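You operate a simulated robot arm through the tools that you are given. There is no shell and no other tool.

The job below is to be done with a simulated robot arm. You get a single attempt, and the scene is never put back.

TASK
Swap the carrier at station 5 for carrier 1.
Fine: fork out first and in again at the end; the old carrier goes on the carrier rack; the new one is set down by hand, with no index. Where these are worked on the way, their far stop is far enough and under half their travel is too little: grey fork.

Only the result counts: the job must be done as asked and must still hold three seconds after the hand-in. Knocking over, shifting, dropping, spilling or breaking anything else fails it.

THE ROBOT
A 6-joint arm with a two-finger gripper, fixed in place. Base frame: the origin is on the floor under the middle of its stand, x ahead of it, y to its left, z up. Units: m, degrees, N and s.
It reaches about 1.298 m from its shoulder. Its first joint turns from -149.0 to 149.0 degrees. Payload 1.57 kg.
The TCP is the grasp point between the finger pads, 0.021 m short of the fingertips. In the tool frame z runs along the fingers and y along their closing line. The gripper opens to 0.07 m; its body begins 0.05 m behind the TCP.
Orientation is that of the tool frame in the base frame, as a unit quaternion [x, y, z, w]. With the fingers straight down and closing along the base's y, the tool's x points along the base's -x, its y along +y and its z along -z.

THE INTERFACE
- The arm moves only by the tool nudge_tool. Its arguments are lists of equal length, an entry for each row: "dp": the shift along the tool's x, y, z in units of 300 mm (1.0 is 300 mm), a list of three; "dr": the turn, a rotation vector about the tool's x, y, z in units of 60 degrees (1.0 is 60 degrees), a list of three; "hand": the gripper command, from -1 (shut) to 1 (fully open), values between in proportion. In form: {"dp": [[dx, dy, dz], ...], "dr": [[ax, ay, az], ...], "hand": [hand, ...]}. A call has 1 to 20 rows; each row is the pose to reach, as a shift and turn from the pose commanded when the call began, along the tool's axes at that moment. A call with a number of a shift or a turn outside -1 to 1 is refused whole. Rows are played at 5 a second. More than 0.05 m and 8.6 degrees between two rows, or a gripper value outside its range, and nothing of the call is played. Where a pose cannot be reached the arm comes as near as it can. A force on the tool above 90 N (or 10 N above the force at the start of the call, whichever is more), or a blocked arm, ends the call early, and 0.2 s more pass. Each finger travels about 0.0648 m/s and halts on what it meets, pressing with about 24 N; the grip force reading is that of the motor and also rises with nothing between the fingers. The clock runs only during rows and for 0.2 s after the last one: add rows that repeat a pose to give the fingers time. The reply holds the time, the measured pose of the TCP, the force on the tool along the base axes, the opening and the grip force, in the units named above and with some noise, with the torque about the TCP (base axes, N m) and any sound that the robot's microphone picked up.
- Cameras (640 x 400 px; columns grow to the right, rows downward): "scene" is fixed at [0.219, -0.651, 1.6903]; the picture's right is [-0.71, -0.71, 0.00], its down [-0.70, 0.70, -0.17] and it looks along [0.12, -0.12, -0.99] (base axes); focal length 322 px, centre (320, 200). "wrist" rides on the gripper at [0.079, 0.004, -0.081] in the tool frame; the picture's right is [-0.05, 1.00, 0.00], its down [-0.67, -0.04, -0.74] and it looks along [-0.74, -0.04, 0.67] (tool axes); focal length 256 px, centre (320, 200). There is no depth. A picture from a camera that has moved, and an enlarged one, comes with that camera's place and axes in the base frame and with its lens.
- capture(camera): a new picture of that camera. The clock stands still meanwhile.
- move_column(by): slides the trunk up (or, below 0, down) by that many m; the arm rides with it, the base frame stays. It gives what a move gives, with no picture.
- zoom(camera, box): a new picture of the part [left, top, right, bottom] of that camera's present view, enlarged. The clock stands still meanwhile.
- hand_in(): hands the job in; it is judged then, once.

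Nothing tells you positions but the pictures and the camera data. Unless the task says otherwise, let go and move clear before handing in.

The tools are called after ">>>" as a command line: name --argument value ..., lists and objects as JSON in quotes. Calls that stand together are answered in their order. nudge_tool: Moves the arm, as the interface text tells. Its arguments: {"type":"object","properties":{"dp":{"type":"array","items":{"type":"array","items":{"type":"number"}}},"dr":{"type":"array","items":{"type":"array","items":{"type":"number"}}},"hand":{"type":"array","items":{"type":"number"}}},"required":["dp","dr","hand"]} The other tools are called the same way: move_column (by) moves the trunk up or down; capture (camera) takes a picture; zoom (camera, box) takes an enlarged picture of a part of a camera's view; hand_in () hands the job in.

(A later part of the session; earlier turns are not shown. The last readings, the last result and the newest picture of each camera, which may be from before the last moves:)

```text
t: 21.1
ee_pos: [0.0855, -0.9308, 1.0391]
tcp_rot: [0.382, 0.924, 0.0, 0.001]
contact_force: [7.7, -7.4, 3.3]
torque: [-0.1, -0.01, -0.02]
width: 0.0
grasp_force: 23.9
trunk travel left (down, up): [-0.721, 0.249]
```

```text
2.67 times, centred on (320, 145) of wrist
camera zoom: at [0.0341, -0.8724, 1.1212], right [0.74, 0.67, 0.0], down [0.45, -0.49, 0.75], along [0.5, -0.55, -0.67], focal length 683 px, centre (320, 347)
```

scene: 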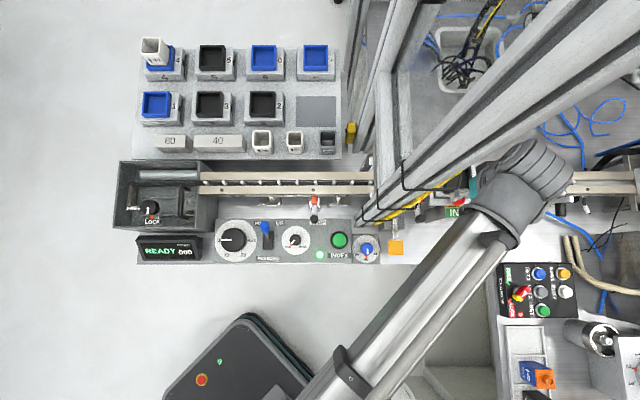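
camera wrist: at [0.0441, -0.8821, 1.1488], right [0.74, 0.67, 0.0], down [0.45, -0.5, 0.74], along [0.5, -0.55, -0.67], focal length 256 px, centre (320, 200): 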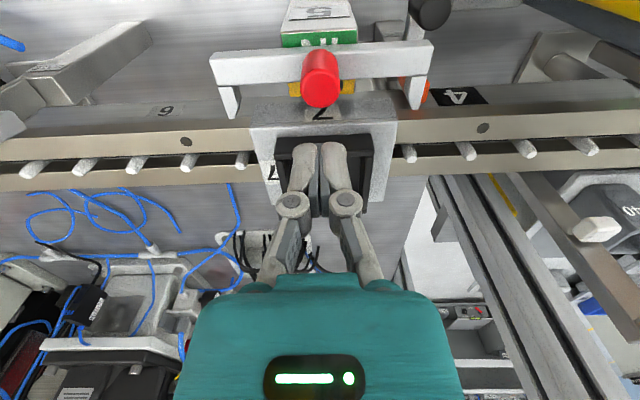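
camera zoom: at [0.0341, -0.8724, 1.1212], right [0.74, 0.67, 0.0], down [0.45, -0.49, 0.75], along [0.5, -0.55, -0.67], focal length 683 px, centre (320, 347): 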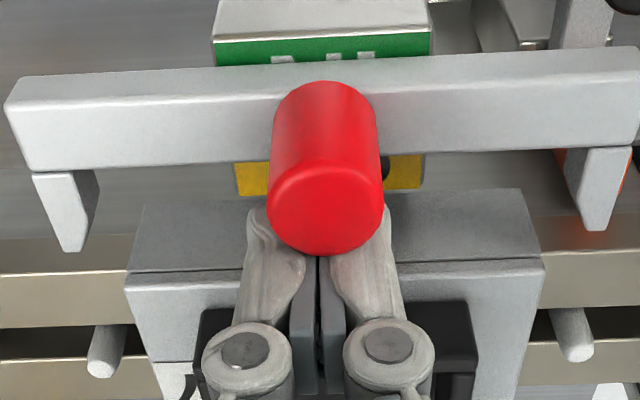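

There is contact with about 11 N. I will push a further 6 mm to see if the fork gives.

>>> nudge_tool --dp '[[0.0067, 0, 0], [0.0133, 0, 0], [0.02, 0, 0], [0.02, 0, 0]]' --dr '[[0, 0, 0], [0, 0, 0], [0, 0, 0], [0, 0, 0]]' --hand '[-1, -1, -1, -1]'

>>> zoom --camera "wrist" --box '[230, 70, 410, 220]'

```text
t: 22.1
ee_pos: [0.0879, -0.9302, 1.0379]
tcp_rot: [0.382, 0.924, -0.004, 0.003]
contact_force: [33.2, -42.0, 18.0]
torque: [-0.12, -0.21, 0.01]
width: 0.0062
grasp_force: 28.9
trunk travel left (down, up): [-0.721, 0.249]
```

```text
2.67 times, centred on (320, 145) of wrist
camera zoom: at [0.0339, -0.8711, 1.1191], right [0.74, 0.67, 0.0], down [0.44, -0.49, 0.75], along [0.5, -0.56, -0.66], focal length 683 px, centre (320, 347)
```

zoom: 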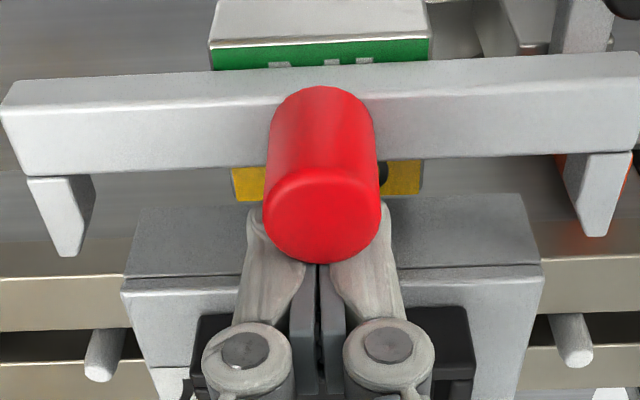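

The force rose to 53 N with no movement, so the fork is at its far stop (out). I will back off and rise.

>>> nudge_tool --dp '[[-0.02, 0, 0], [-0.04, 0, 0], [-0.055, 0, 0], [-0.055, 0, 0]]' --dr '[[0, 0, 0], [0, 0, 0], [0, 0, 0], [0, 0, 0]]' --hand '[-1, -1, -1, -1]'

>>> move_column --by 0.1

```text
t: 23.1
ee_pos: [0.0921, -0.9355, 1.0403]
tcp_rot: [0.383, 0.924, 0.0, -0.001]
contact_force: [1.6, -0.2, -1.1]
torque: [-0.01, -0.02, 0.02]
width: 0.0
grasp_force: 27.7
trunk travel left (down, up): [-0.721, 0.249]
```

```text
t: 24.4
ee_pos: [0.0937, -0.9366, 1.1386]
tcp_rot: [0.383, 0.924, 0.0, 0.0]
contact_force: [-0.3, 0.0, -1.0]
torque: [0.01, -0.02, 0.01]
width: 0.0
grasp_force: 28.7
trunk travel left (down, up): [-0.821, 0.149]
```

Next I move above the tray with the fingers fully open and check the alignment.

>>> nudge_tool --dp '[[-0.05, 0.002, 0], [-0.1, 0.004, 0], [-0.1504, 0.0052, 0], [-0.1504, 0.0052, 0]]' --dr '[[0, 0, 0], [0, 0, 0], [0, 0, 0], [0, 0, 0]]' --hand '[1, 1, 1, 1]'

>>> capture --camera "wrist"

>>> capture --camera "scene"

```text
t: 25.4
ee_pos: [0.1265, -0.9666, 1.1407]
tcp_rot: [0.382, 0.924, 0.001, 0.0]
contact_force: [-0.1, -0.5, -0.2]
torque: [-0.01, 0.02, 0.0]
width: 0.0697
grasp_force: 0.0
trunk travel left (down, up): [-0.821, 0.149]
```

```text
taken
camera wrist: at [0.0736, -0.9082, 1.2217], right [0.74, 0.67, 0.0], down [0.45, -0.5, 0.74], along [0.5, -0.55, -0.67], focal length 256 px, centre (320, 200)
```

wrist: 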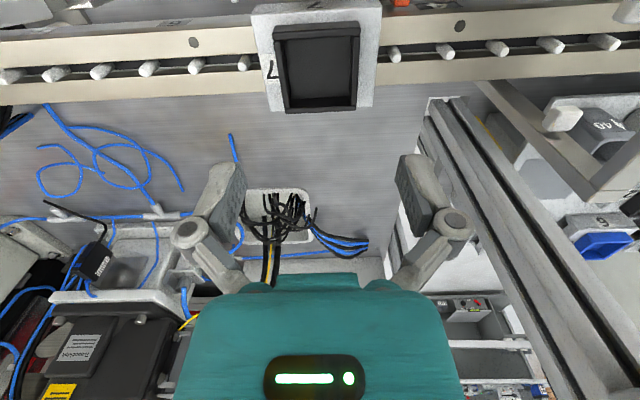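

```text
taken
```

scene: 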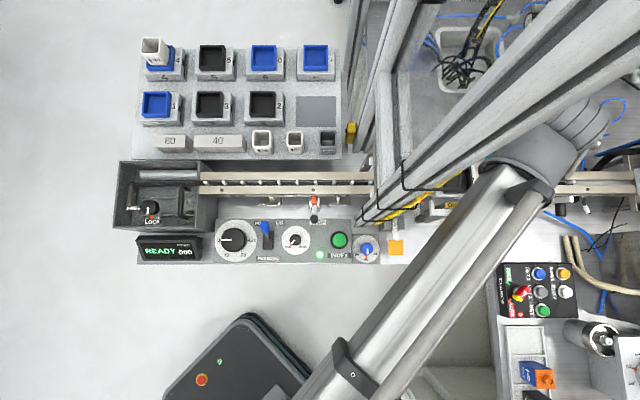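

I will enlarge to check the tray alignment and the clearance to the post.

>>> zoom --camera "wrist" --box '[240, 0, 400, 125]'

>>> zoom --camera "scene" --box '[400, 100, 600, 240]'

```text
3.20 times, centred on (320, 62) of wrist
camera zoom: at [0.0736, -0.9082, 1.2217], right [0.74, 0.67, 0.0], down [0.45, -0.5, 0.74], along [0.5, -0.55, -0.67], focal length 819 px, centre (320, 640)
```

zoom: 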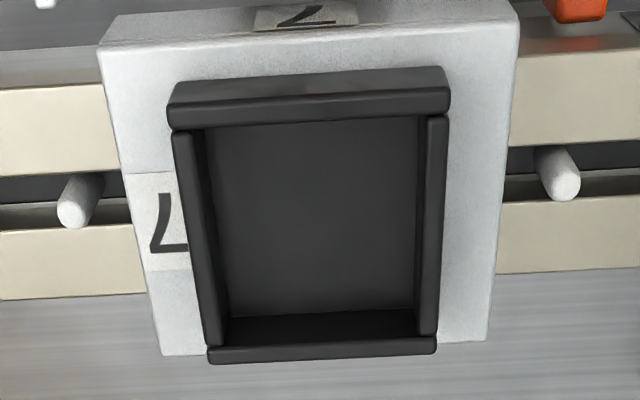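

```text
2.86 times, centred on (500, 170) of scene
camera zoom: at [0.219, -0.651, 1.6903], right [-0.71, -0.71, 0.0], down [-0.7, 0.7, -0.17], along [0.12, -0.12, -0.99], focal length 920 px, centre (-194, 286)
```

zoom: 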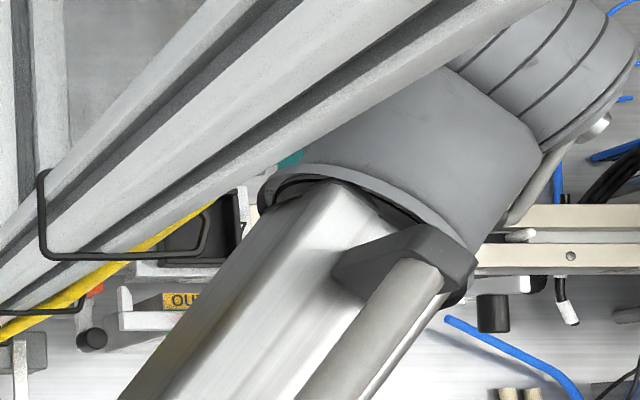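

The tool is centred over carrier 7's tray within about 1 mm, and the wrist clears the post's cable loops by about 2 cm. I will lower in two steps.

>>> move_column --by -0.075

>>> capture --camera "wrist"

>>> capture --camera "scene"

```text
t: 26.5
ee_pos: [0.1258, -0.9671, 1.0646]
tcp_rot: [0.383, 0.924, -0.001, 0.001]
contact_force: [0.1, -0.8, -0.2]
torque: [-0.01, -0.02, 0.0]
width: 0.07
grasp_force: 0.0
trunk travel left (down, up): [-0.746, 0.224]
```

```text
taken
camera wrist: at [0.0735, -0.9081, 1.1468], right [0.74, 0.67, 0.0], down [0.45, -0.5, 0.74], along [0.5, -0.55, -0.67], focal length 256 px, centre (320, 200)
```

wrist: 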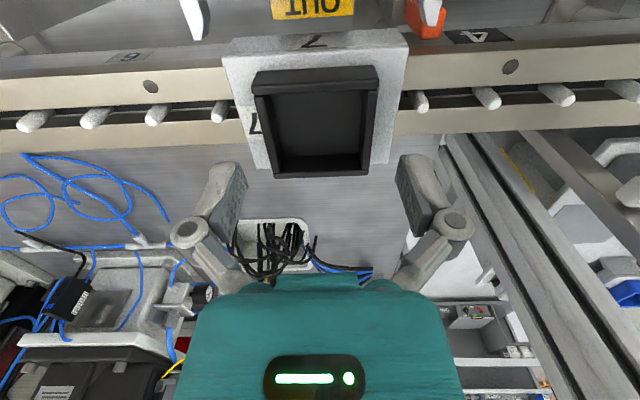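

```text
taken
```

scene: 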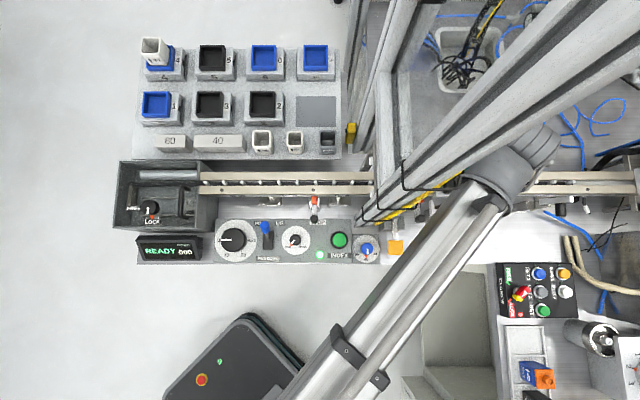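

All is clear. I will lower the rest so the fingers sit beside the tray walls.

>>> move_column --by -0.0285

>>> capture --camera "wrist"

```text
t: 27.3
ee_pos: [0.1264, -0.967, 1.0367]
tcp_rot: [0.383, 0.924, 0.0, 0.0]
contact_force: [0.4, 0.5, -0.3]
torque: [0.02, 0.01, -0.02]
width: 0.0703
grasp_force: 0.0
trunk travel left (down, up): [-0.718, 0.252]
```

```text
taken
camera wrist: at [0.0736, -0.9081, 1.1183], right [0.74, 0.67, 0.0], down [0.45, -0.5, 0.74], along [0.5, -0.55, -0.67], focal length 256 px, centre (320, 200)
```

wrist: 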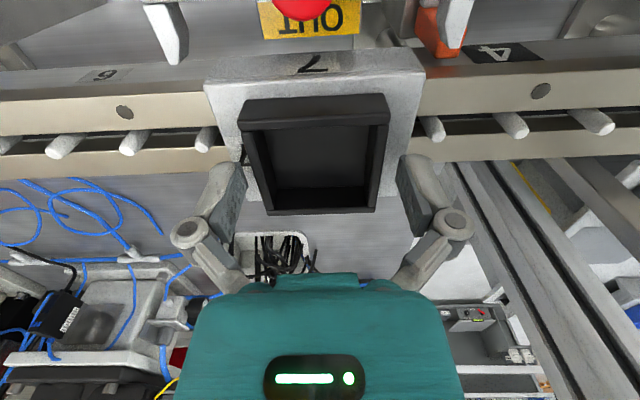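

The fingers are beside the tray walls. I will close on the tray.

>>> nudge_tool --dp '[[0, 0, 0], [0, 0, 0], [0, 0, 0], [0, 0, 0]]' --dr '[[0, 0, 0], [0, 0, 0], [0, 0, 0], [0, 0, 0]]' --hand '[-1, -1, -1, -1]'

>>> capture --camera "wrist"

```text
t: 28.3
ee_pos: [0.1265, -0.9656, 1.0371]
tcp_rot: [0.383, 0.924, 0.0, 0.0]
contact_force: [-1.5, -1.2, 2.9]
torque: [0.03, 0.08, -0.02]
width: 0.0568
grasp_force: 24.4
trunk travel left (down, up): [-0.718, 0.252]
```

```text
taken
camera wrist: at [0.0734, -0.9081, 1.1184], right [0.74, 0.67, 0.0], down [0.45, -0.5, 0.74], along [0.5, -0.55, -0.67], focal length 256 px, centre (320, 200)
```

wrist: 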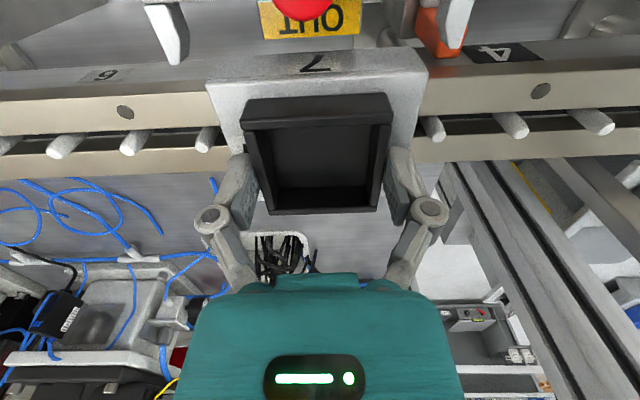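

Carrier 7 is gripped at 56.8 mm. I will lift it a little and check.

>>> move_column --by 0.04

>>> capture --camera "wrist"

```text
t: 29.1
ee_pos: [0.1277, -0.9668, 1.0756]
tcp_rot: [0.383, 0.924, 0.0, 0.0]
contact_force: [-0.1, 0.5, -3.1]
torque: [-0.02, -0.03, 0.0]
width: 0.0565
grasp_force: 24.2
trunk travel left (down, up): [-0.758, 0.212]
```

```text
taken
camera wrist: at [0.0739, -0.9086, 1.1579], right [0.74, 0.67, 0.0], down [0.45, -0.5, 0.74], along [0.5, -0.55, -0.67], focal length 256 px, centre (320, 200)
```

wrist: 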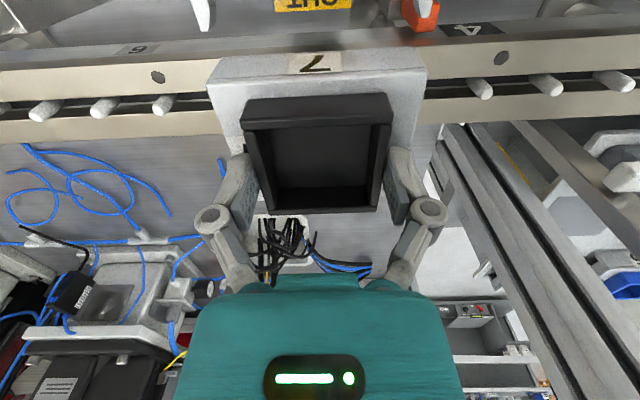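

Carrier 7 is lifted with a weight of about 3 N. I will raise it to about z 1.2 and then draw back toward the robot.

>>> move_column --by 0.12

>>> nudge_tool --dp '[[0.1, 0, 0], [0.2, 0, 0], [0.3, 0, 0], [0.4, 0, 0], [0.5, 0, 0], [0.6, 0, 0], [0.7, 0, 0]]' --dr '[[0, 0, 0], [0, 0, 0], [0, 0, 0], [0, 0, 0], [0, 0, 0], [0, 0, 0], [0, 0, 0]]' --hand '[-1, -1, -1, -1, -1, -1, -1]'

>>> capture --camera "scene"

>>> capture --camera "wrist"

```text
t: 30.6
ee_pos: [0.1258, -0.9666, 1.1953]
tcp_rot: [0.384, 0.923, 0.0, 0.0]
contact_force: [-0.4, 0.3, -3.4]
torque: [-0.01, 0.02, 0.0]
width: 0.0564
grasp_force: 23.8
trunk travel left (down, up): [-0.878, 0.092]
```

```text
t: 32.2
ee_pos: [-0.0235, -0.8155, 1.1974]
tcp_rot: [0.382, 0.924, 0.0, 0.001]
contact_force: [-1.3, -0.4, -3.4]
torque: [-0.02, 0.03, -0.01]
width: 0.057
grasp_force: 24.3
trunk travel left (down, up): [-0.878, 0.092]
```

```text
taken
```

scene: 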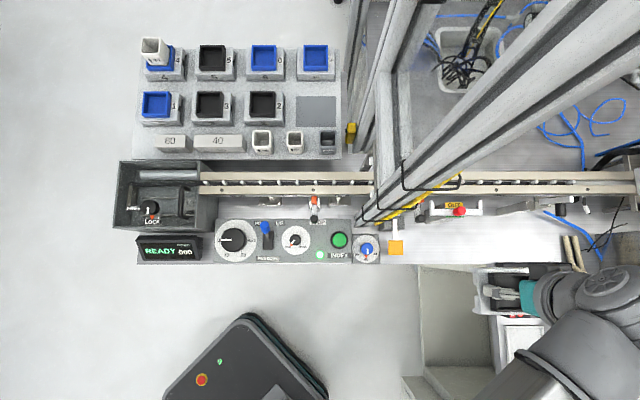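

```text
taken
camera wrist: at [-0.0757, -0.7579, 1.2783], right [0.74, 0.67, 0.0], down [0.45, -0.5, 0.75], along [0.5, -0.55, -0.67], focal length 256 px, centre (320, 200)
```

wrist: 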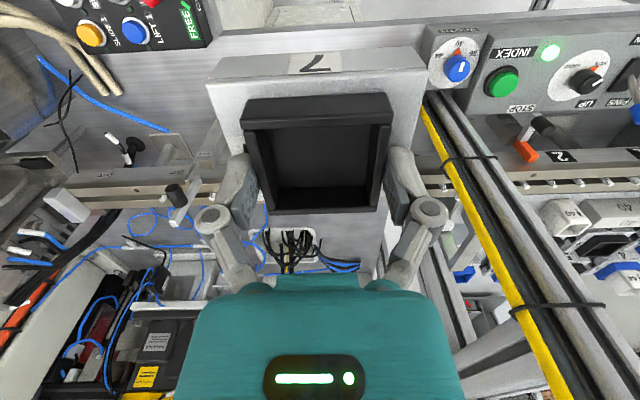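

The carrier is held and clear of the station. I will swing it around the post at a shorter radius, in stages, watching the arm.

>>> nudge_tool --dp '[[0.036, 0.133, 0], [0.072, 0.266, 0], [0.108, 0.4, 0], [0.145, 0.533, 0], [0.181, 0.666, 0], [0.217, 0.799, 0]]' --dr '[[0, 0, 0], [0, 0, 0], [0, 0, 0], [0, 0, 0], [0, 0, 0], [0, 0, 0]]' --hand '[-1, -1, -1, -1, -1, -1]'

>>> capture --camera "scene"

>>> capture --camera "wrist"

```text
t: 33.6
ee_pos: [0.1032, -0.6013, 1.1966]
tcp_rot: [0.383, 0.924, 0.0, 0.0]
contact_force: [-1.1, 0.5, -2.9]
torque: [-0.04, -0.01, -0.03]
width: 0.0566
grasp_force: 24.0
out of reach, approached as far as the arm can: row 4, 5
trunk travel left (down, up): [-0.878, 0.092]
```

```text
taken
```

scene: 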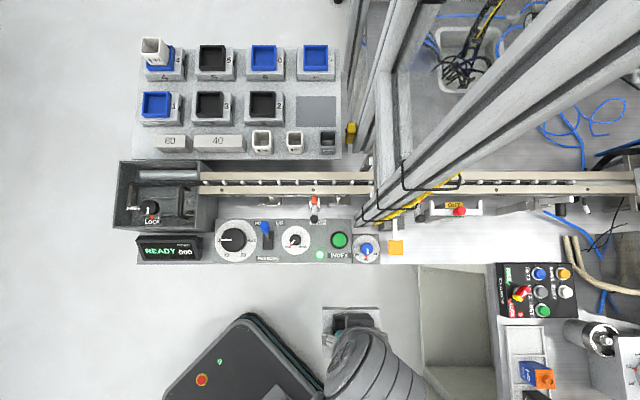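

```text
taken
camera wrist: at [0.0513, -0.5434, 1.2785], right [0.74, 0.67, 0.0], down [0.45, -0.5, 0.74], along [0.5, -0.55, -0.67], focal length 256 px, centre (320, 200)
```

wrist: 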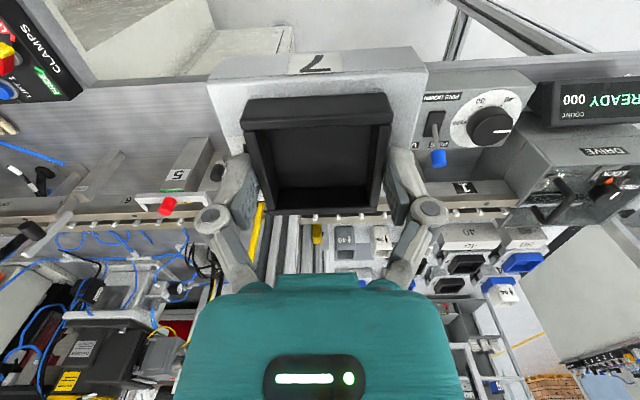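

The carrier is now in front of the post, and two rows on the way were reported out of reach. I want to understand the arm's shape before going to the rack.

>>> zoom --camera "scene" --box '[240, 270, 480, 400]'

```text
2.67 times, centred on (360, 335) of scene
camera zoom: at [0.219, -0.651, 1.6903], right [-0.71, -0.71, 0.0], down [-0.7, 0.7, -0.17], along [0.12, -0.12, -0.99], focal length 858 px, centre (213, -160)
```

zoom: 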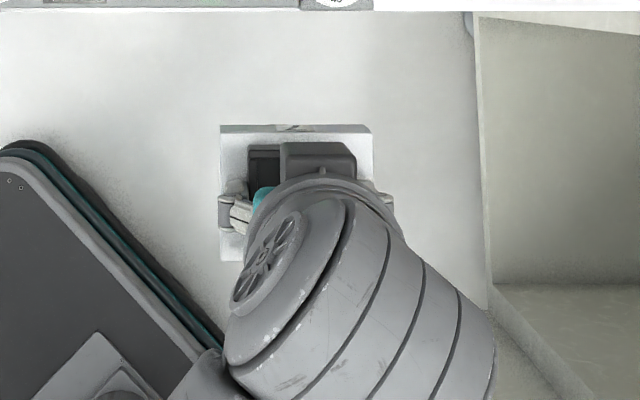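

I will test a small raise by the arm itself at this pose.

>>> nudge_tool --dp '[[0, 0, -0.05], [0, 0, -0.1]]' --dr '[[0, 0, 0], [0, 0, 0]]' --hand '[-1, -1]'

```text
t: 34.2
ee_pos: [0.1028, -0.6026, 1.1963]
tcp_rot: [0.382, 0.924, 0.0, 0.001]
contact_force: [0.0, 0.6, -2.8]
torque: [0.0, 0.0, -0.02]
width: 0.0566
grasp_force: 23.7
out of reach, approached as far as the arm can: row 1, 2
trunk travel left (down, up): [-0.878, 0.092]
```

The arm's height stays fixed, as before. I will continue around the post toward the rack side at y = -0.60.

>>> nudge_tool --dp '[[-0.098, 0.098, 0], [-0.196, 0.196, 0], [-0.295, 0.295, 0], [-0.393, 0.393, 0], [-0.491, 0.491, 0], [-0.589, 0.589, 0]]' --dr '[[0, 0, 0], [0, 0, 0], [0, 0, 0], [0, 0, 0], [0, 0, 0], [0, 0, 0]]' --hand '[-1, -1, -1, -1, -1, -1]'

>>> capture --camera "scene"

>>> capture --camera "wrist"

```text
t: 35.6
ee_pos: [0.3516, -0.6036, 1.1958]
tcp_rot: [0.384, 0.923, 0.0, 0.001]
contact_force: [0.3, -0.1, -2.8]
torque: [-0.04, -0.02, 0.01]
width: 0.0566
grasp_force: 23.8
trunk travel left (down, up): [-0.878, 0.092]
```

```text
taken
```

scene: 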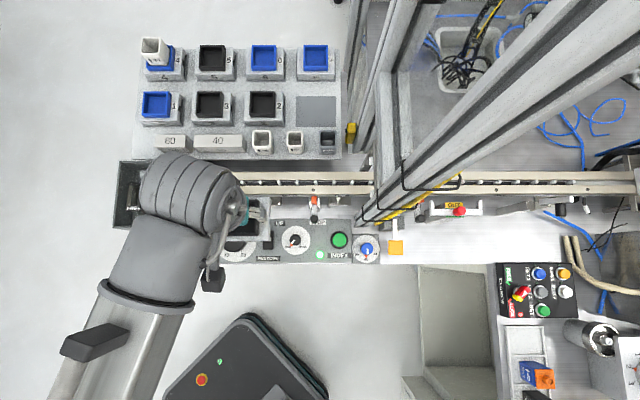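

```text
taken
camera wrist: at [0.2979, -0.5448, 1.2779], right [0.74, 0.67, 0.0], down [0.45, -0.5, 0.74], along [0.5, -0.55, -0.67], focal length 256 px, centre (320, 200)
```

wrist: 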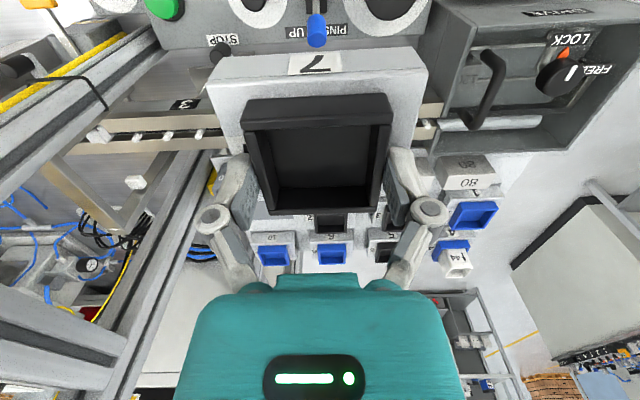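

The forearm now points straight out from the base, so the rack is reachable with the post well clear. I will measure the rack from both cameras.

>>> zoom --camera "wrist" --box '[420, 150, 548, 250]'

>>> zoom --camera "wrist" --box '[240, 200, 400, 290]'

>>> zoom --camera "scene" --box '[120, 70, 248, 150]'

>>> zoom --camera "scene" --box '[240, 20, 368, 100]'

>>> zoom --camera "scene" --box '[240, 80, 368, 160]'

```text
4.00 times, centred on (484, 200) of wrist
camera zoom: at [0.2979, -0.5448, 1.2779], right [0.74, 0.67, 0.0], down [0.45, -0.5, 0.74], along [0.5, -0.55, -0.67], focal length 1024 px, centre (-336, 200)
```

zoom: 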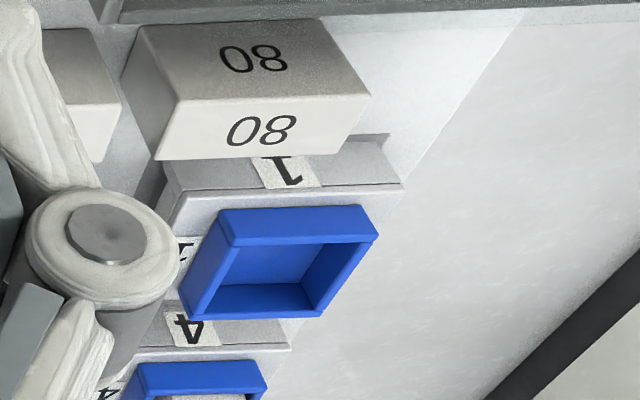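

```text
4.00 times, centred on (320, 245) of wrist
camera zoom: at [0.2979, -0.5448, 1.2779], right [0.74, 0.67, 0.0], down [0.45, -0.5, 0.74], along [0.5, -0.55, -0.67], focal length 1024 px, centre (320, 20)
```

zoom: 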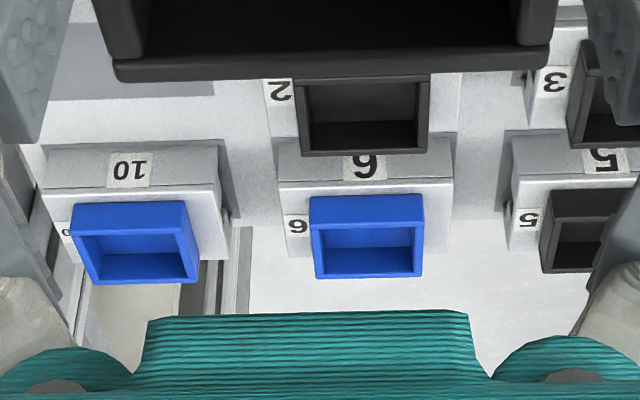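

```text
5.00 times, centred on (184, 110) of scene
camera zoom: at [0.219, -0.651, 1.6903], right [-0.71, -0.71, 0.0], down [-0.7, 0.7, -0.17], along [0.12, -0.12, -0.99], focal length 1609 px, centre (1000, 650)
```

zoom: 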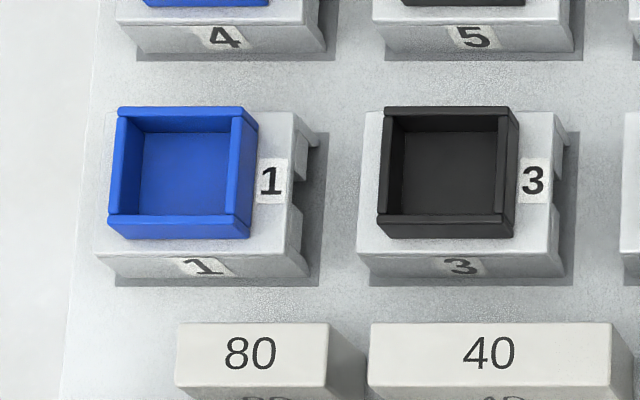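

```text
5.00 times, centred on (304, 60) of scene
camera zoom: at [0.219, -0.651, 1.6903], right [-0.71, -0.71, 0.0], down [-0.7, 0.7, -0.17], along [0.12, -0.12, -0.99], focal length 1609 px, centre (400, 900)
```

zoom: 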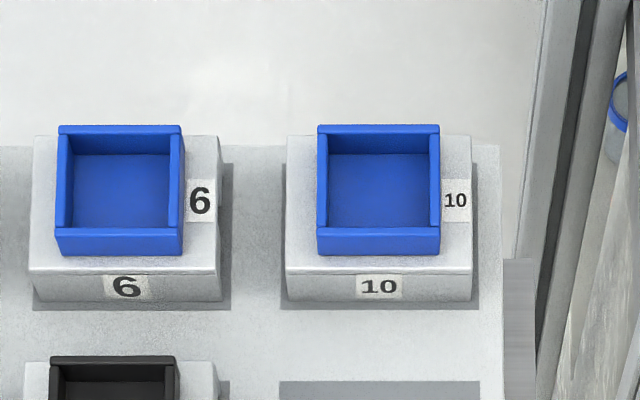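

```text
5.00 times, centred on (304, 120) of scene
camera zoom: at [0.219, -0.651, 1.6903], right [-0.71, -0.71, 0.0], down [-0.7, 0.7, -0.17], along [0.12, -0.12, -0.99], focal length 1609 px, centre (400, 600)
```

zoom: 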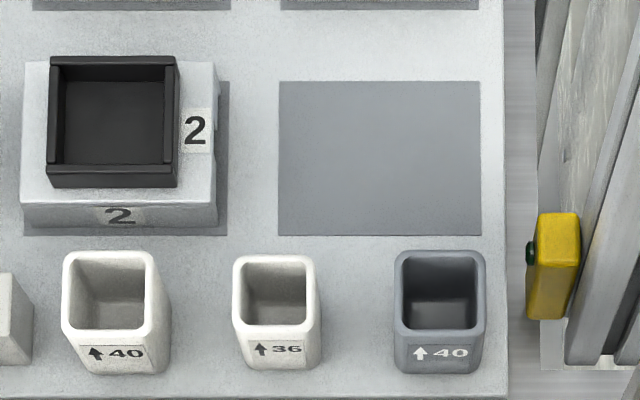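

The rack's empty pad centre is about (0.469, -0.886), with the guard frame to its right. I will look at that frame more closely before I go there.

>>> zoom --camera "wrist" --box '[60, 120, 300, 400]'

>>> zoom --camera "wrist" --box '[190, 170, 318, 290]'

```text
1.43 times, centred on (180, 260) of wrist
camera zoom: at [0.2979, -0.5448, 1.2779], right [0.74, 0.67, 0.0], down [0.45, -0.5, 0.74], along [0.5, -0.55, -0.67], focal length 366 px, centre (520, 114)
```

zoom: 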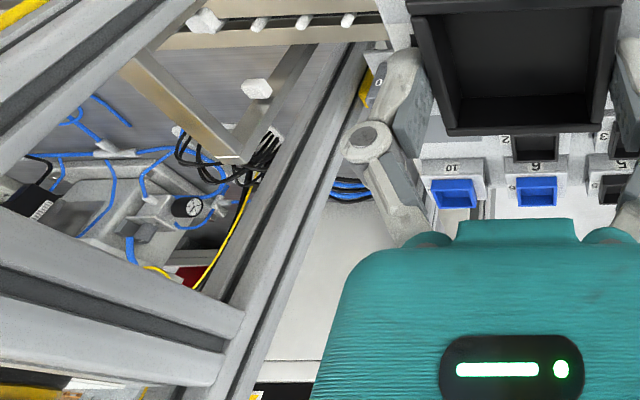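

```text
3.33 times, centred on (254, 230) of wrist
camera zoom: at [0.2979, -0.5448, 1.2779], right [0.74, 0.67, 0.0], down [0.45, -0.5, 0.74], along [0.5, -0.55, -0.67], focal length 853 px, centre (540, 100)
```

zoom: 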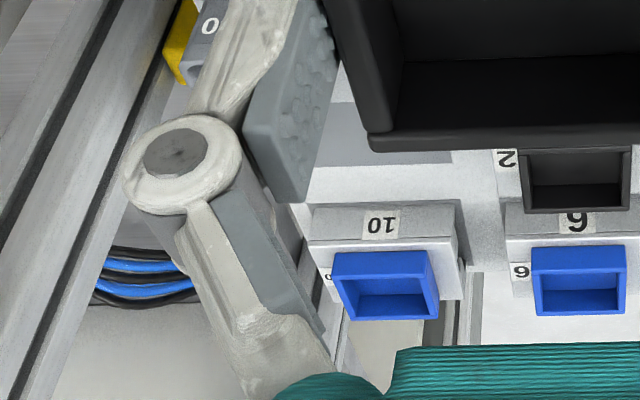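

The guard posts are about 0.11 m to the right of the empty pad's centre line, which leaves room for the hand. I will move halfway toward the pad and check.

>>> nudge_tool --dp '[[-0.13, -0.054, 0], [-0.26, -0.107, 0], [-0.39, -0.161, 0], [-0.52, -0.215, 0]]' --dr '[[0, 0, 0], [0, 0, 0], [0, 0, 0], [0, 0, 0]]' --hand '[-1, -1, -1, -1]'

>>> capture --camera "scene"

>>> capture --camera "wrist"

```text
t: 36.6
ee_pos: [0.4157, -0.7622, 1.1947]
tcp_rot: [0.382, 0.924, 0.001, -0.002]
contact_force: [-0.4, 0.2, -3.3]
torque: [0.01, -0.01, 0.0]
width: 0.0569
grasp_force: 23.7
trunk travel left (down, up): [-0.878, 0.092]
```

```text
taken
```

scene: 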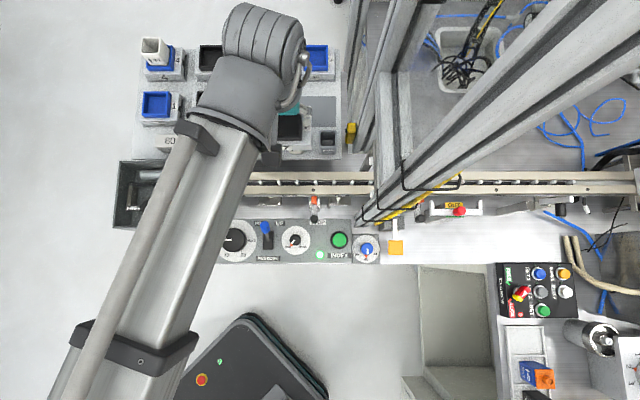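

```text
taken
camera wrist: at [0.3622, -0.7046, 1.2775], right [0.74, 0.67, 0.0], down [0.45, -0.5, 0.74], along [0.5, -0.55, -0.67], focal length 256 px, centre (320, 200)
```

wrist: 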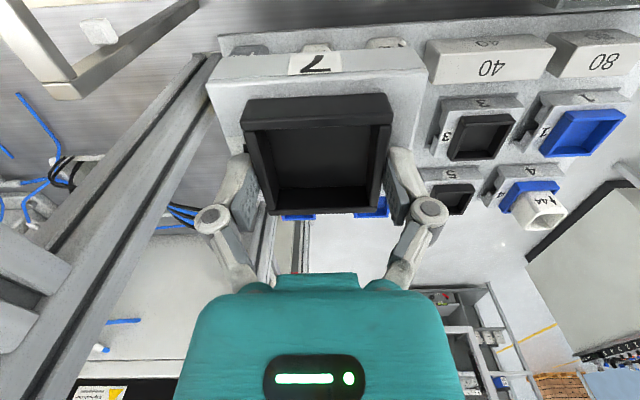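

The forearm is clear of the post. I will enlarge the rack carriers here to get the rack height from two views.

>>> zoom --camera "wrist" --box '[500, 80, 640, 180]'

>>> zoom --camera "wrist" --box '[180, 20, 340, 120]'

>>> zoom --camera "scene" --box '[220, 60, 380, 180]'

```text
4.00 times, centred on (570, 130) of wrist
camera zoom: at [0.3622, -0.7046, 1.2775], right [0.74, 0.67, 0.0], down [0.45, -0.5, 0.74], along [0.5, -0.55, -0.67], focal length 1024 px, centre (-680, 480)
```

zoom: 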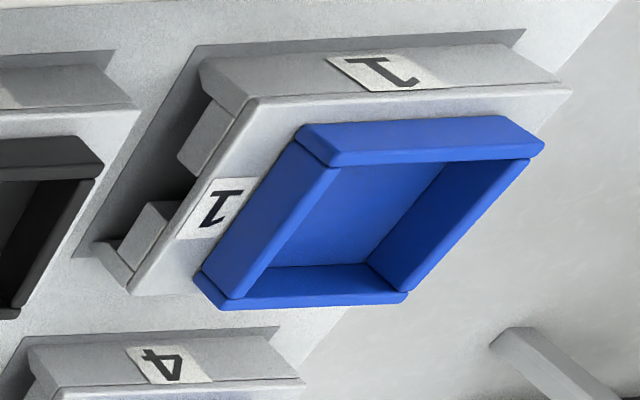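

```text
4.00 times, centred on (260, 70) of wrist
camera zoom: at [0.3622, -0.7046, 1.2775], right [0.74, 0.67, 0.0], down [0.45, -0.5, 0.74], along [0.5, -0.55, -0.67], focal length 1024 px, centre (560, 720)
```

zoom: 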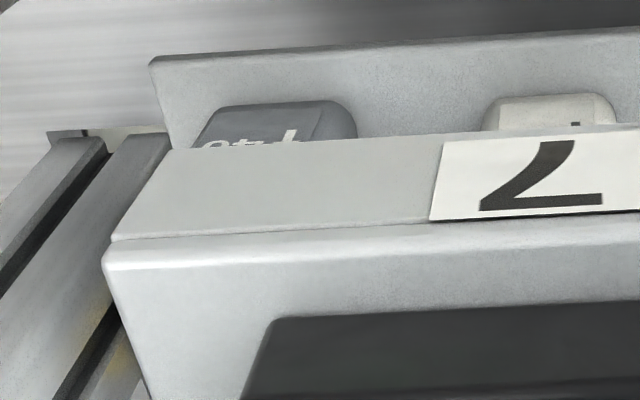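

```text
3.33 times, centred on (300, 120) of scene
camera zoom: at [0.219, -0.651, 1.6903], right [-0.71, -0.71, 0.0], down [-0.7, 0.7, -0.17], along [0.12, -0.12, -0.99], focal length 1073 px, centre (387, 467)
```

zoom: 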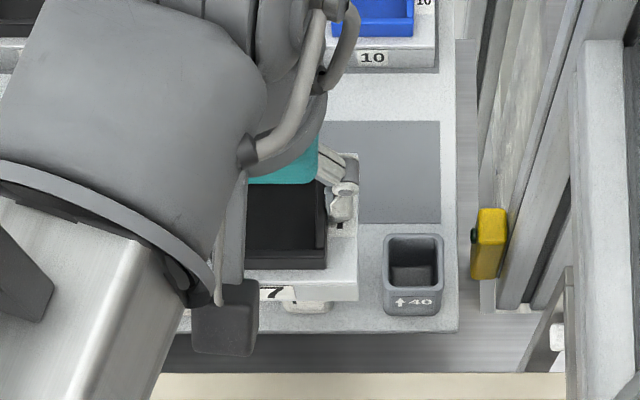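

The rack body tops are at about z 0.985 and the tray rims at about 1.00–1.017. I will move over the empty pad at the same height.

>>> nudge_tool --dp '[[-0.105, -0.042, 0], [-0.21, -0.083, 0], [-0.315, -0.125, 0], [-0.4174, -0.1662, 0], [-0.4174, -0.1662, 0]]' --dr '[[0, 0, 0], [0, 0, 0], [0, 0, 0], [0, 0, 0], [0, 0, 0]]' --hand '[-1, -1, -1, -1, -1]'

>>> capture --camera "scene"

>>> capture --camera "wrist"

>>> zoom --camera "scene" --box '[220, 0, 380, 120]'

```text
t: 37.8
ee_pos: [0.4706, -0.8862, 1.1963]
tcp_rot: [0.382, 0.924, 0.0, 0.0]
contact_force: [-0.1, 0.5, -3.1]
torque: [-0.05, 0.0, 0.0]
width: 0.0566
grasp_force: 24.2
trunk travel left (down, up): [-0.878, 0.092]
```

```text
taken
```

scene: 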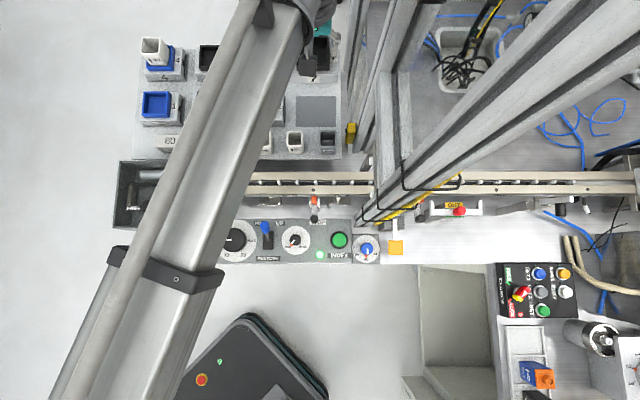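

```text
taken
camera wrist: at [0.4187, -0.8272, 1.2783], right [0.74, 0.67, 0.0], down [0.45, -0.5, 0.74], along [0.5, -0.55, -0.67], focal length 256 px, centre (320, 200)
```

wrist: 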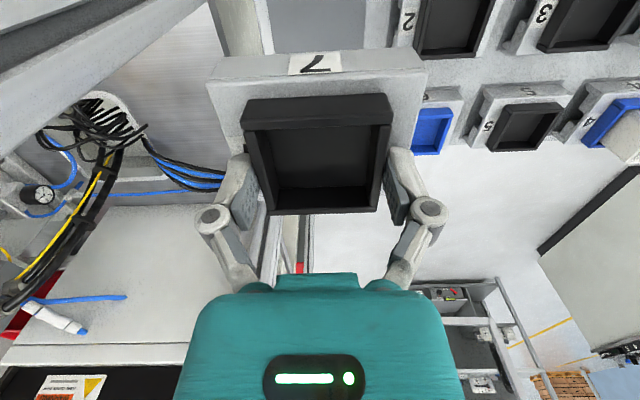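

```text
3.33 times, centred on (300, 60) of scene
camera zoom: at [0.219, -0.651, 1.6903], right [-0.71, -0.71, 0.0], down [-0.7, 0.7, -0.17], along [0.12, -0.12, -0.99], focal length 1073 px, centre (387, 667)
```

zoom: 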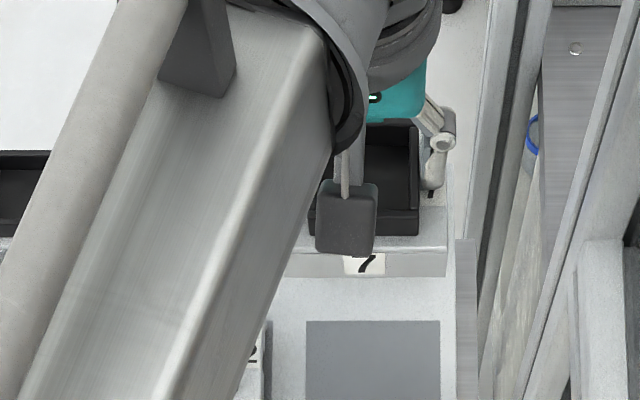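

The carrier is above the pad. I will enlarge the wrist view to check sideways alignment with the grey pad.

>>> zoom --camera "wrist" --box '[240, 0, 400, 100]'

```text
4.00 times, centred on (320, 50) of wrist
camera zoom: at [0.4187, -0.8272, 1.2783], right [0.74, 0.67, 0.0], down [0.45, -0.5, 0.74], along [0.5, -0.55, -0.67], focal length 1024 px, centre (320, 800)
```

zoom: 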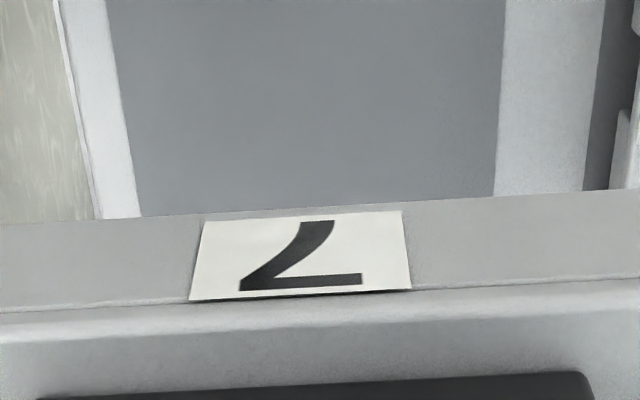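

Sideways alignment is within about 2 mm. I will lower to about z 1.09 and check the fore-aft alignment in the scene view.

>>> move_column --by -0.11

>>> capture --camera "scene"

>>> zoom --camera "scene" --box '[250, 40, 378, 120]'

>>> capture --camera "wrist"

```text
t: 39.2
ee_pos: [0.4721, -0.8856, 1.0848]
tcp_rot: [0.383, 0.924, 0.0, 0.0]
contact_force: [0.1, 0.2, -3.3]
torque: [-0.02, -0.01, 0.0]
width: 0.0568
grasp_force: 24.3
trunk travel left (down, up): [-0.768, 0.202]
```

```text
taken
```

scene: 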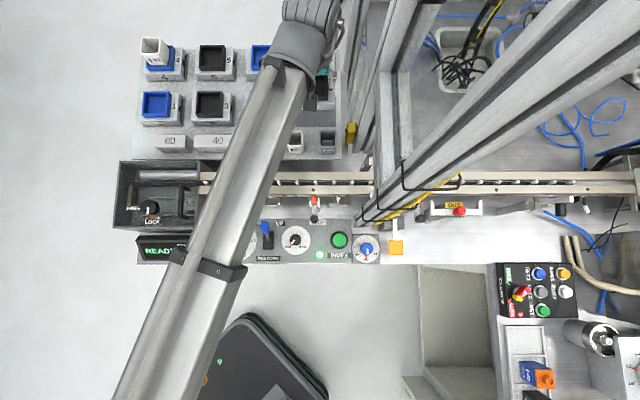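

```text
5.00 times, centred on (314, 80) of scene
camera zoom: at [0.219, -0.651, 1.6903], right [-0.71, -0.71, 0.0], down [-0.7, 0.7, -0.17], along [0.12, -0.12, -0.99], focal length 1609 px, centre (350, 800)
```

zoom: 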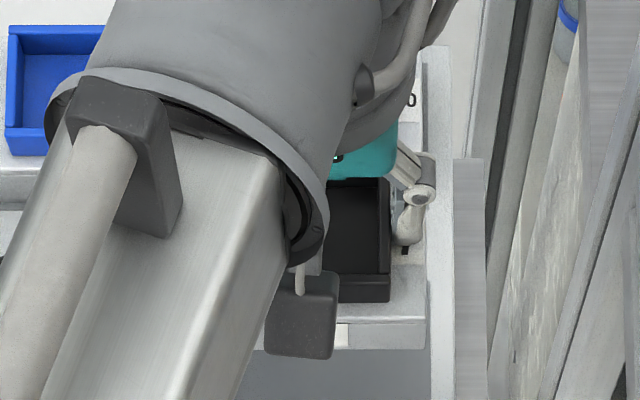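

```text
taken
camera wrist: at [0.4189, -0.8274, 1.1681], right [0.74, 0.67, 0.0], down [0.45, -0.5, 0.74], along [0.5, -0.55, -0.67], focal length 256 px, centre (320, 200)
```

wrist: 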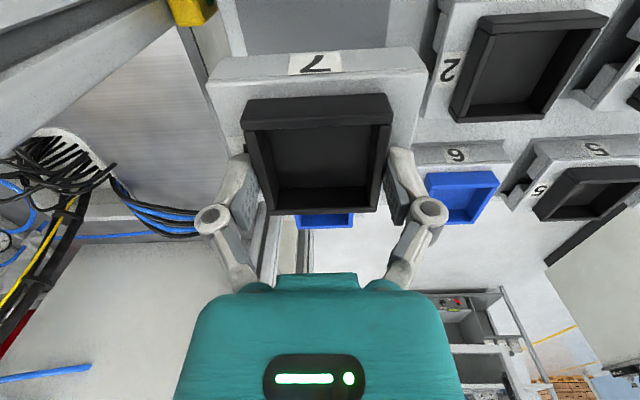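

The carrier's bottom is about 61 mm below the tool point. I will lower to about z 1.04 and compare carrier and pad again.

>>> move_column --by -0.045

>>> zoom --camera "scene" --box '[250, 60, 378, 140]'

>>> zoom --camera "wrist" --box '[190, 0, 446, 160]'

```text
t: 40.1
ee_pos: [0.471, -0.8862, 1.0415]
tcp_rot: [0.383, 0.924, 0.0, 0.0]
contact_force: [-0.9, -0.2, -2.7]
torque: [-0.03, 0.0, -0.04]
width: 0.0569
grasp_force: 24.3
trunk travel left (down, up): [-0.723, 0.247]
```

```text
5.00 times, centred on (314, 100) of scene
camera zoom: at [0.219, -0.651, 1.6903], right [-0.71, -0.71, 0.0], down [-0.7, 0.7, -0.17], along [0.12, -0.12, -0.99], focal length 1609 px, centre (350, 700)
```

zoom: 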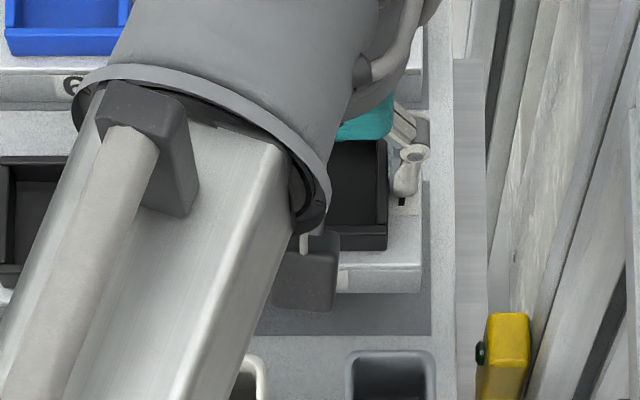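

```text
2.50 times, centred on (318, 80) of wrist
camera zoom: at [0.4189, -0.8273, 1.1231], right [0.74, 0.67, 0.0], down [0.45, -0.5, 0.74], along [0.5, -0.55, -0.67], focal length 640 px, centre (325, 500)
```

zoom: 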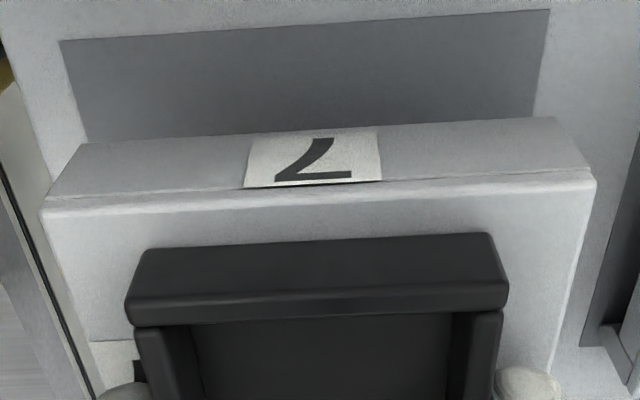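

The two views now agree on a pad surface at about z 0.97. The pad centre lies about 8 mm toward the robot and 2 mm in -y of the tool. I will correct that and check again.

>>> nudge_tool --dp '[[0.0133, -0.0033, 0], [0.0267, -0.0067, 0], [0.0267, -0.0067, 0]]' --dr '[[0, 0, 0], [0, 0, 0], [0, 0, 0]]' --hand '[-1, -1, -1]'

>>> move_column --by -0.005

>>> zoom --camera "scene" --box '[250, 60, 378, 140]'

>>> zoom --camera "wrist" --box '[190, 0, 446, 160]'

```text
t: 40.9
ee_pos: [0.4637, -0.8806, 1.0409]
tcp_rot: [0.382, 0.924, -0.001, 0.0]
contact_force: [0.4, -0.3, -3.5]
torque: [-0.01, -0.02, 0.02]
width: 0.0566
grasp_force: 24.0
trunk travel left (down, up): [-0.723, 0.247]
```

```text
t: 41.4
ee_pos: [0.4651, -0.8803, 1.0367]
tcp_rot: [0.383, 0.924, 0.001, -0.001]
contact_force: [-0.3, 0.1, -3.1]
torque: [-0.02, 0.03, 0.0]
width: 0.0568
grasp_force: 24.0
trunk travel left (down, up): [-0.718, 0.252]
```

```text
5.00 times, centred on (314, 100) of scene
camera zoom: at [0.219, -0.651, 1.6903], right [-0.71, -0.71, 0.0], down [-0.7, 0.7, -0.17], along [0.12, -0.12, -0.99], focal length 1609 px, centre (350, 700)
```

zoom: 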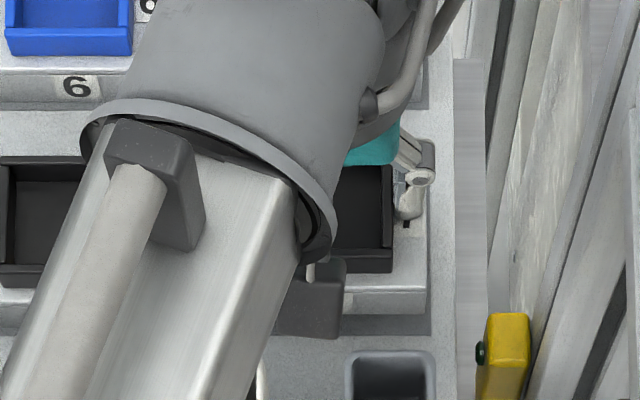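

```text
2.50 times, centred on (318, 80) of wrist
camera zoom: at [0.4114, -0.8231, 1.118], right [0.74, 0.67, 0.0], down [0.45, -0.5, 0.74], along [0.5, -0.55, -0.67], focal length 640 px, centre (325, 500)
```

zoom: 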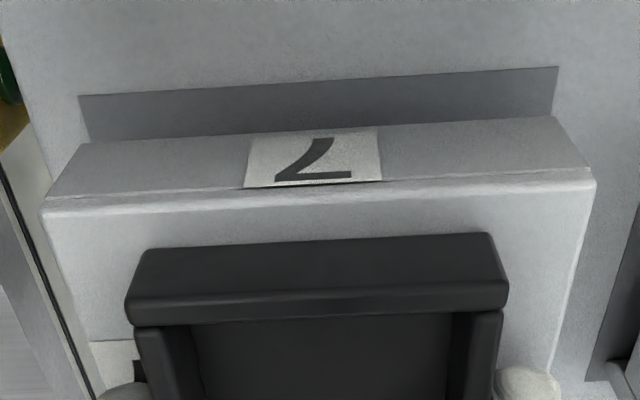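

The carrier now lines up with the pad, with margins of about 4 mm all round. I will make a 1.5 mm correction and then lower in small steps, watching for contact.

>>> nudge_tool --dp '[[0.005, 0.002, 0], [0.005, 0.002, 0]]' --dr '[[0, 0, 0], [0, 0, 0]]' --hand '[-1, -1]'

>>> move_column --by -0.003

>>> move_column --by -0.002

```text
t: 42.0
ee_pos: [0.4632, -0.8799, 1.0352]
tcp_rot: [0.382, 0.924, -0.001, 0.0]
contact_force: [-0.5, 0.7, -2.1]
torque: [-0.01, -0.03, 0.01]
width: 0.0568
grasp_force: 23.9
trunk travel left (down, up): [-0.718, 0.252]
```

```text
t: 42.6
ee_pos: [0.4638, -0.8794, 1.0336]
tcp_rot: [0.383, 0.924, 0.0, 0.0]
contact_force: [0.1, -0.5, -2.8]
torque: [-0.02, -0.04, 0.02]
width: 0.0563
grasp_force: 23.9
trunk travel left (down, up): [-0.715, 0.255]
```

```text
t: 43.1
ee_pos: [0.4628, -0.88, 1.0315]
tcp_rot: [0.384, 0.924, 0.0, 0.0]
contact_force: [0.4, 0.1, -3.9]
torque: [0.03, -0.02, -0.02]
width: 0.0568
grasp_force: 23.7
trunk travel left (down, up): [-0.713, 0.257]
```

No contact yet at tool height 1.0315. I will keep lowering in 2 mm steps.

>>> move_column --by -0.002

>>> move_column --by -0.002

>>> zoom --camera "wrist" --box '[190, 0, 446, 160]'

>>> zoom --camera "scene" --box '[250, 60, 378, 140]'

```text
t: 43.6
ee_pos: [0.4626, -0.8797, 1.029]
tcp_rot: [0.383, 0.924, 0.0, 0.0]
contact_force: [-0.1, 0.1, -2.5]
torque: [-0.03, 0.01, -0.04]
width: 0.0569
grasp_force: 23.4
trunk travel left (down, up): [-0.711, 0.259]
```

```text
t: 44.1
ee_pos: [0.4628, -0.8801, 1.0278]
tcp_rot: [0.383, 0.924, -0.001, 0.0]
contact_force: [0.1, -0.3, -2.5]
torque: [-0.01, -0.03, -0.04]
width: 0.0565
grasp_force: 23.7
trunk travel left (down, up): [-0.709, 0.261]
```

```text
2.50 times, centred on (318, 80) of wrist
camera zoom: at [0.4104, -0.8217, 1.109], right [0.74, 0.67, 0.0], down [0.45, -0.5, 0.74], along [0.5, -0.55, -0.67], focal length 640 px, centre (325, 500)
```

zoom: 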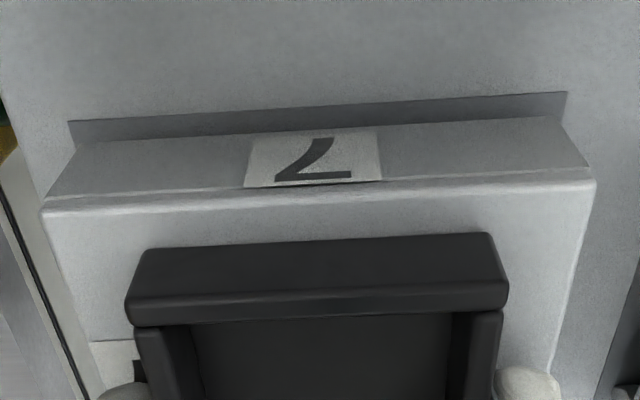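

```text
5.00 times, centred on (314, 100) of scene
camera zoom: at [0.219, -0.651, 1.6903], right [-0.71, -0.71, 0.0], down [-0.7, 0.7, -0.17], along [0.12, -0.12, -0.99], focal length 1609 px, centre (350, 700)
```

zoom: 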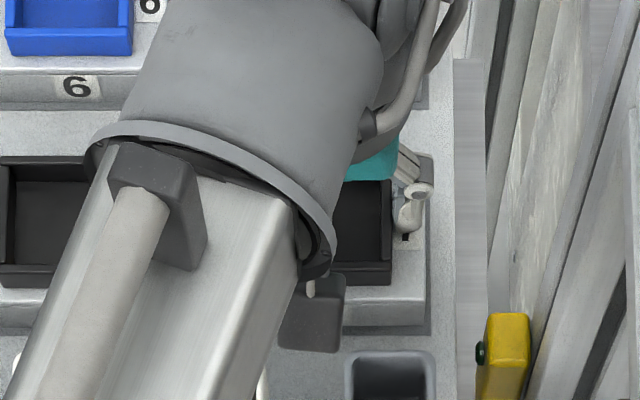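

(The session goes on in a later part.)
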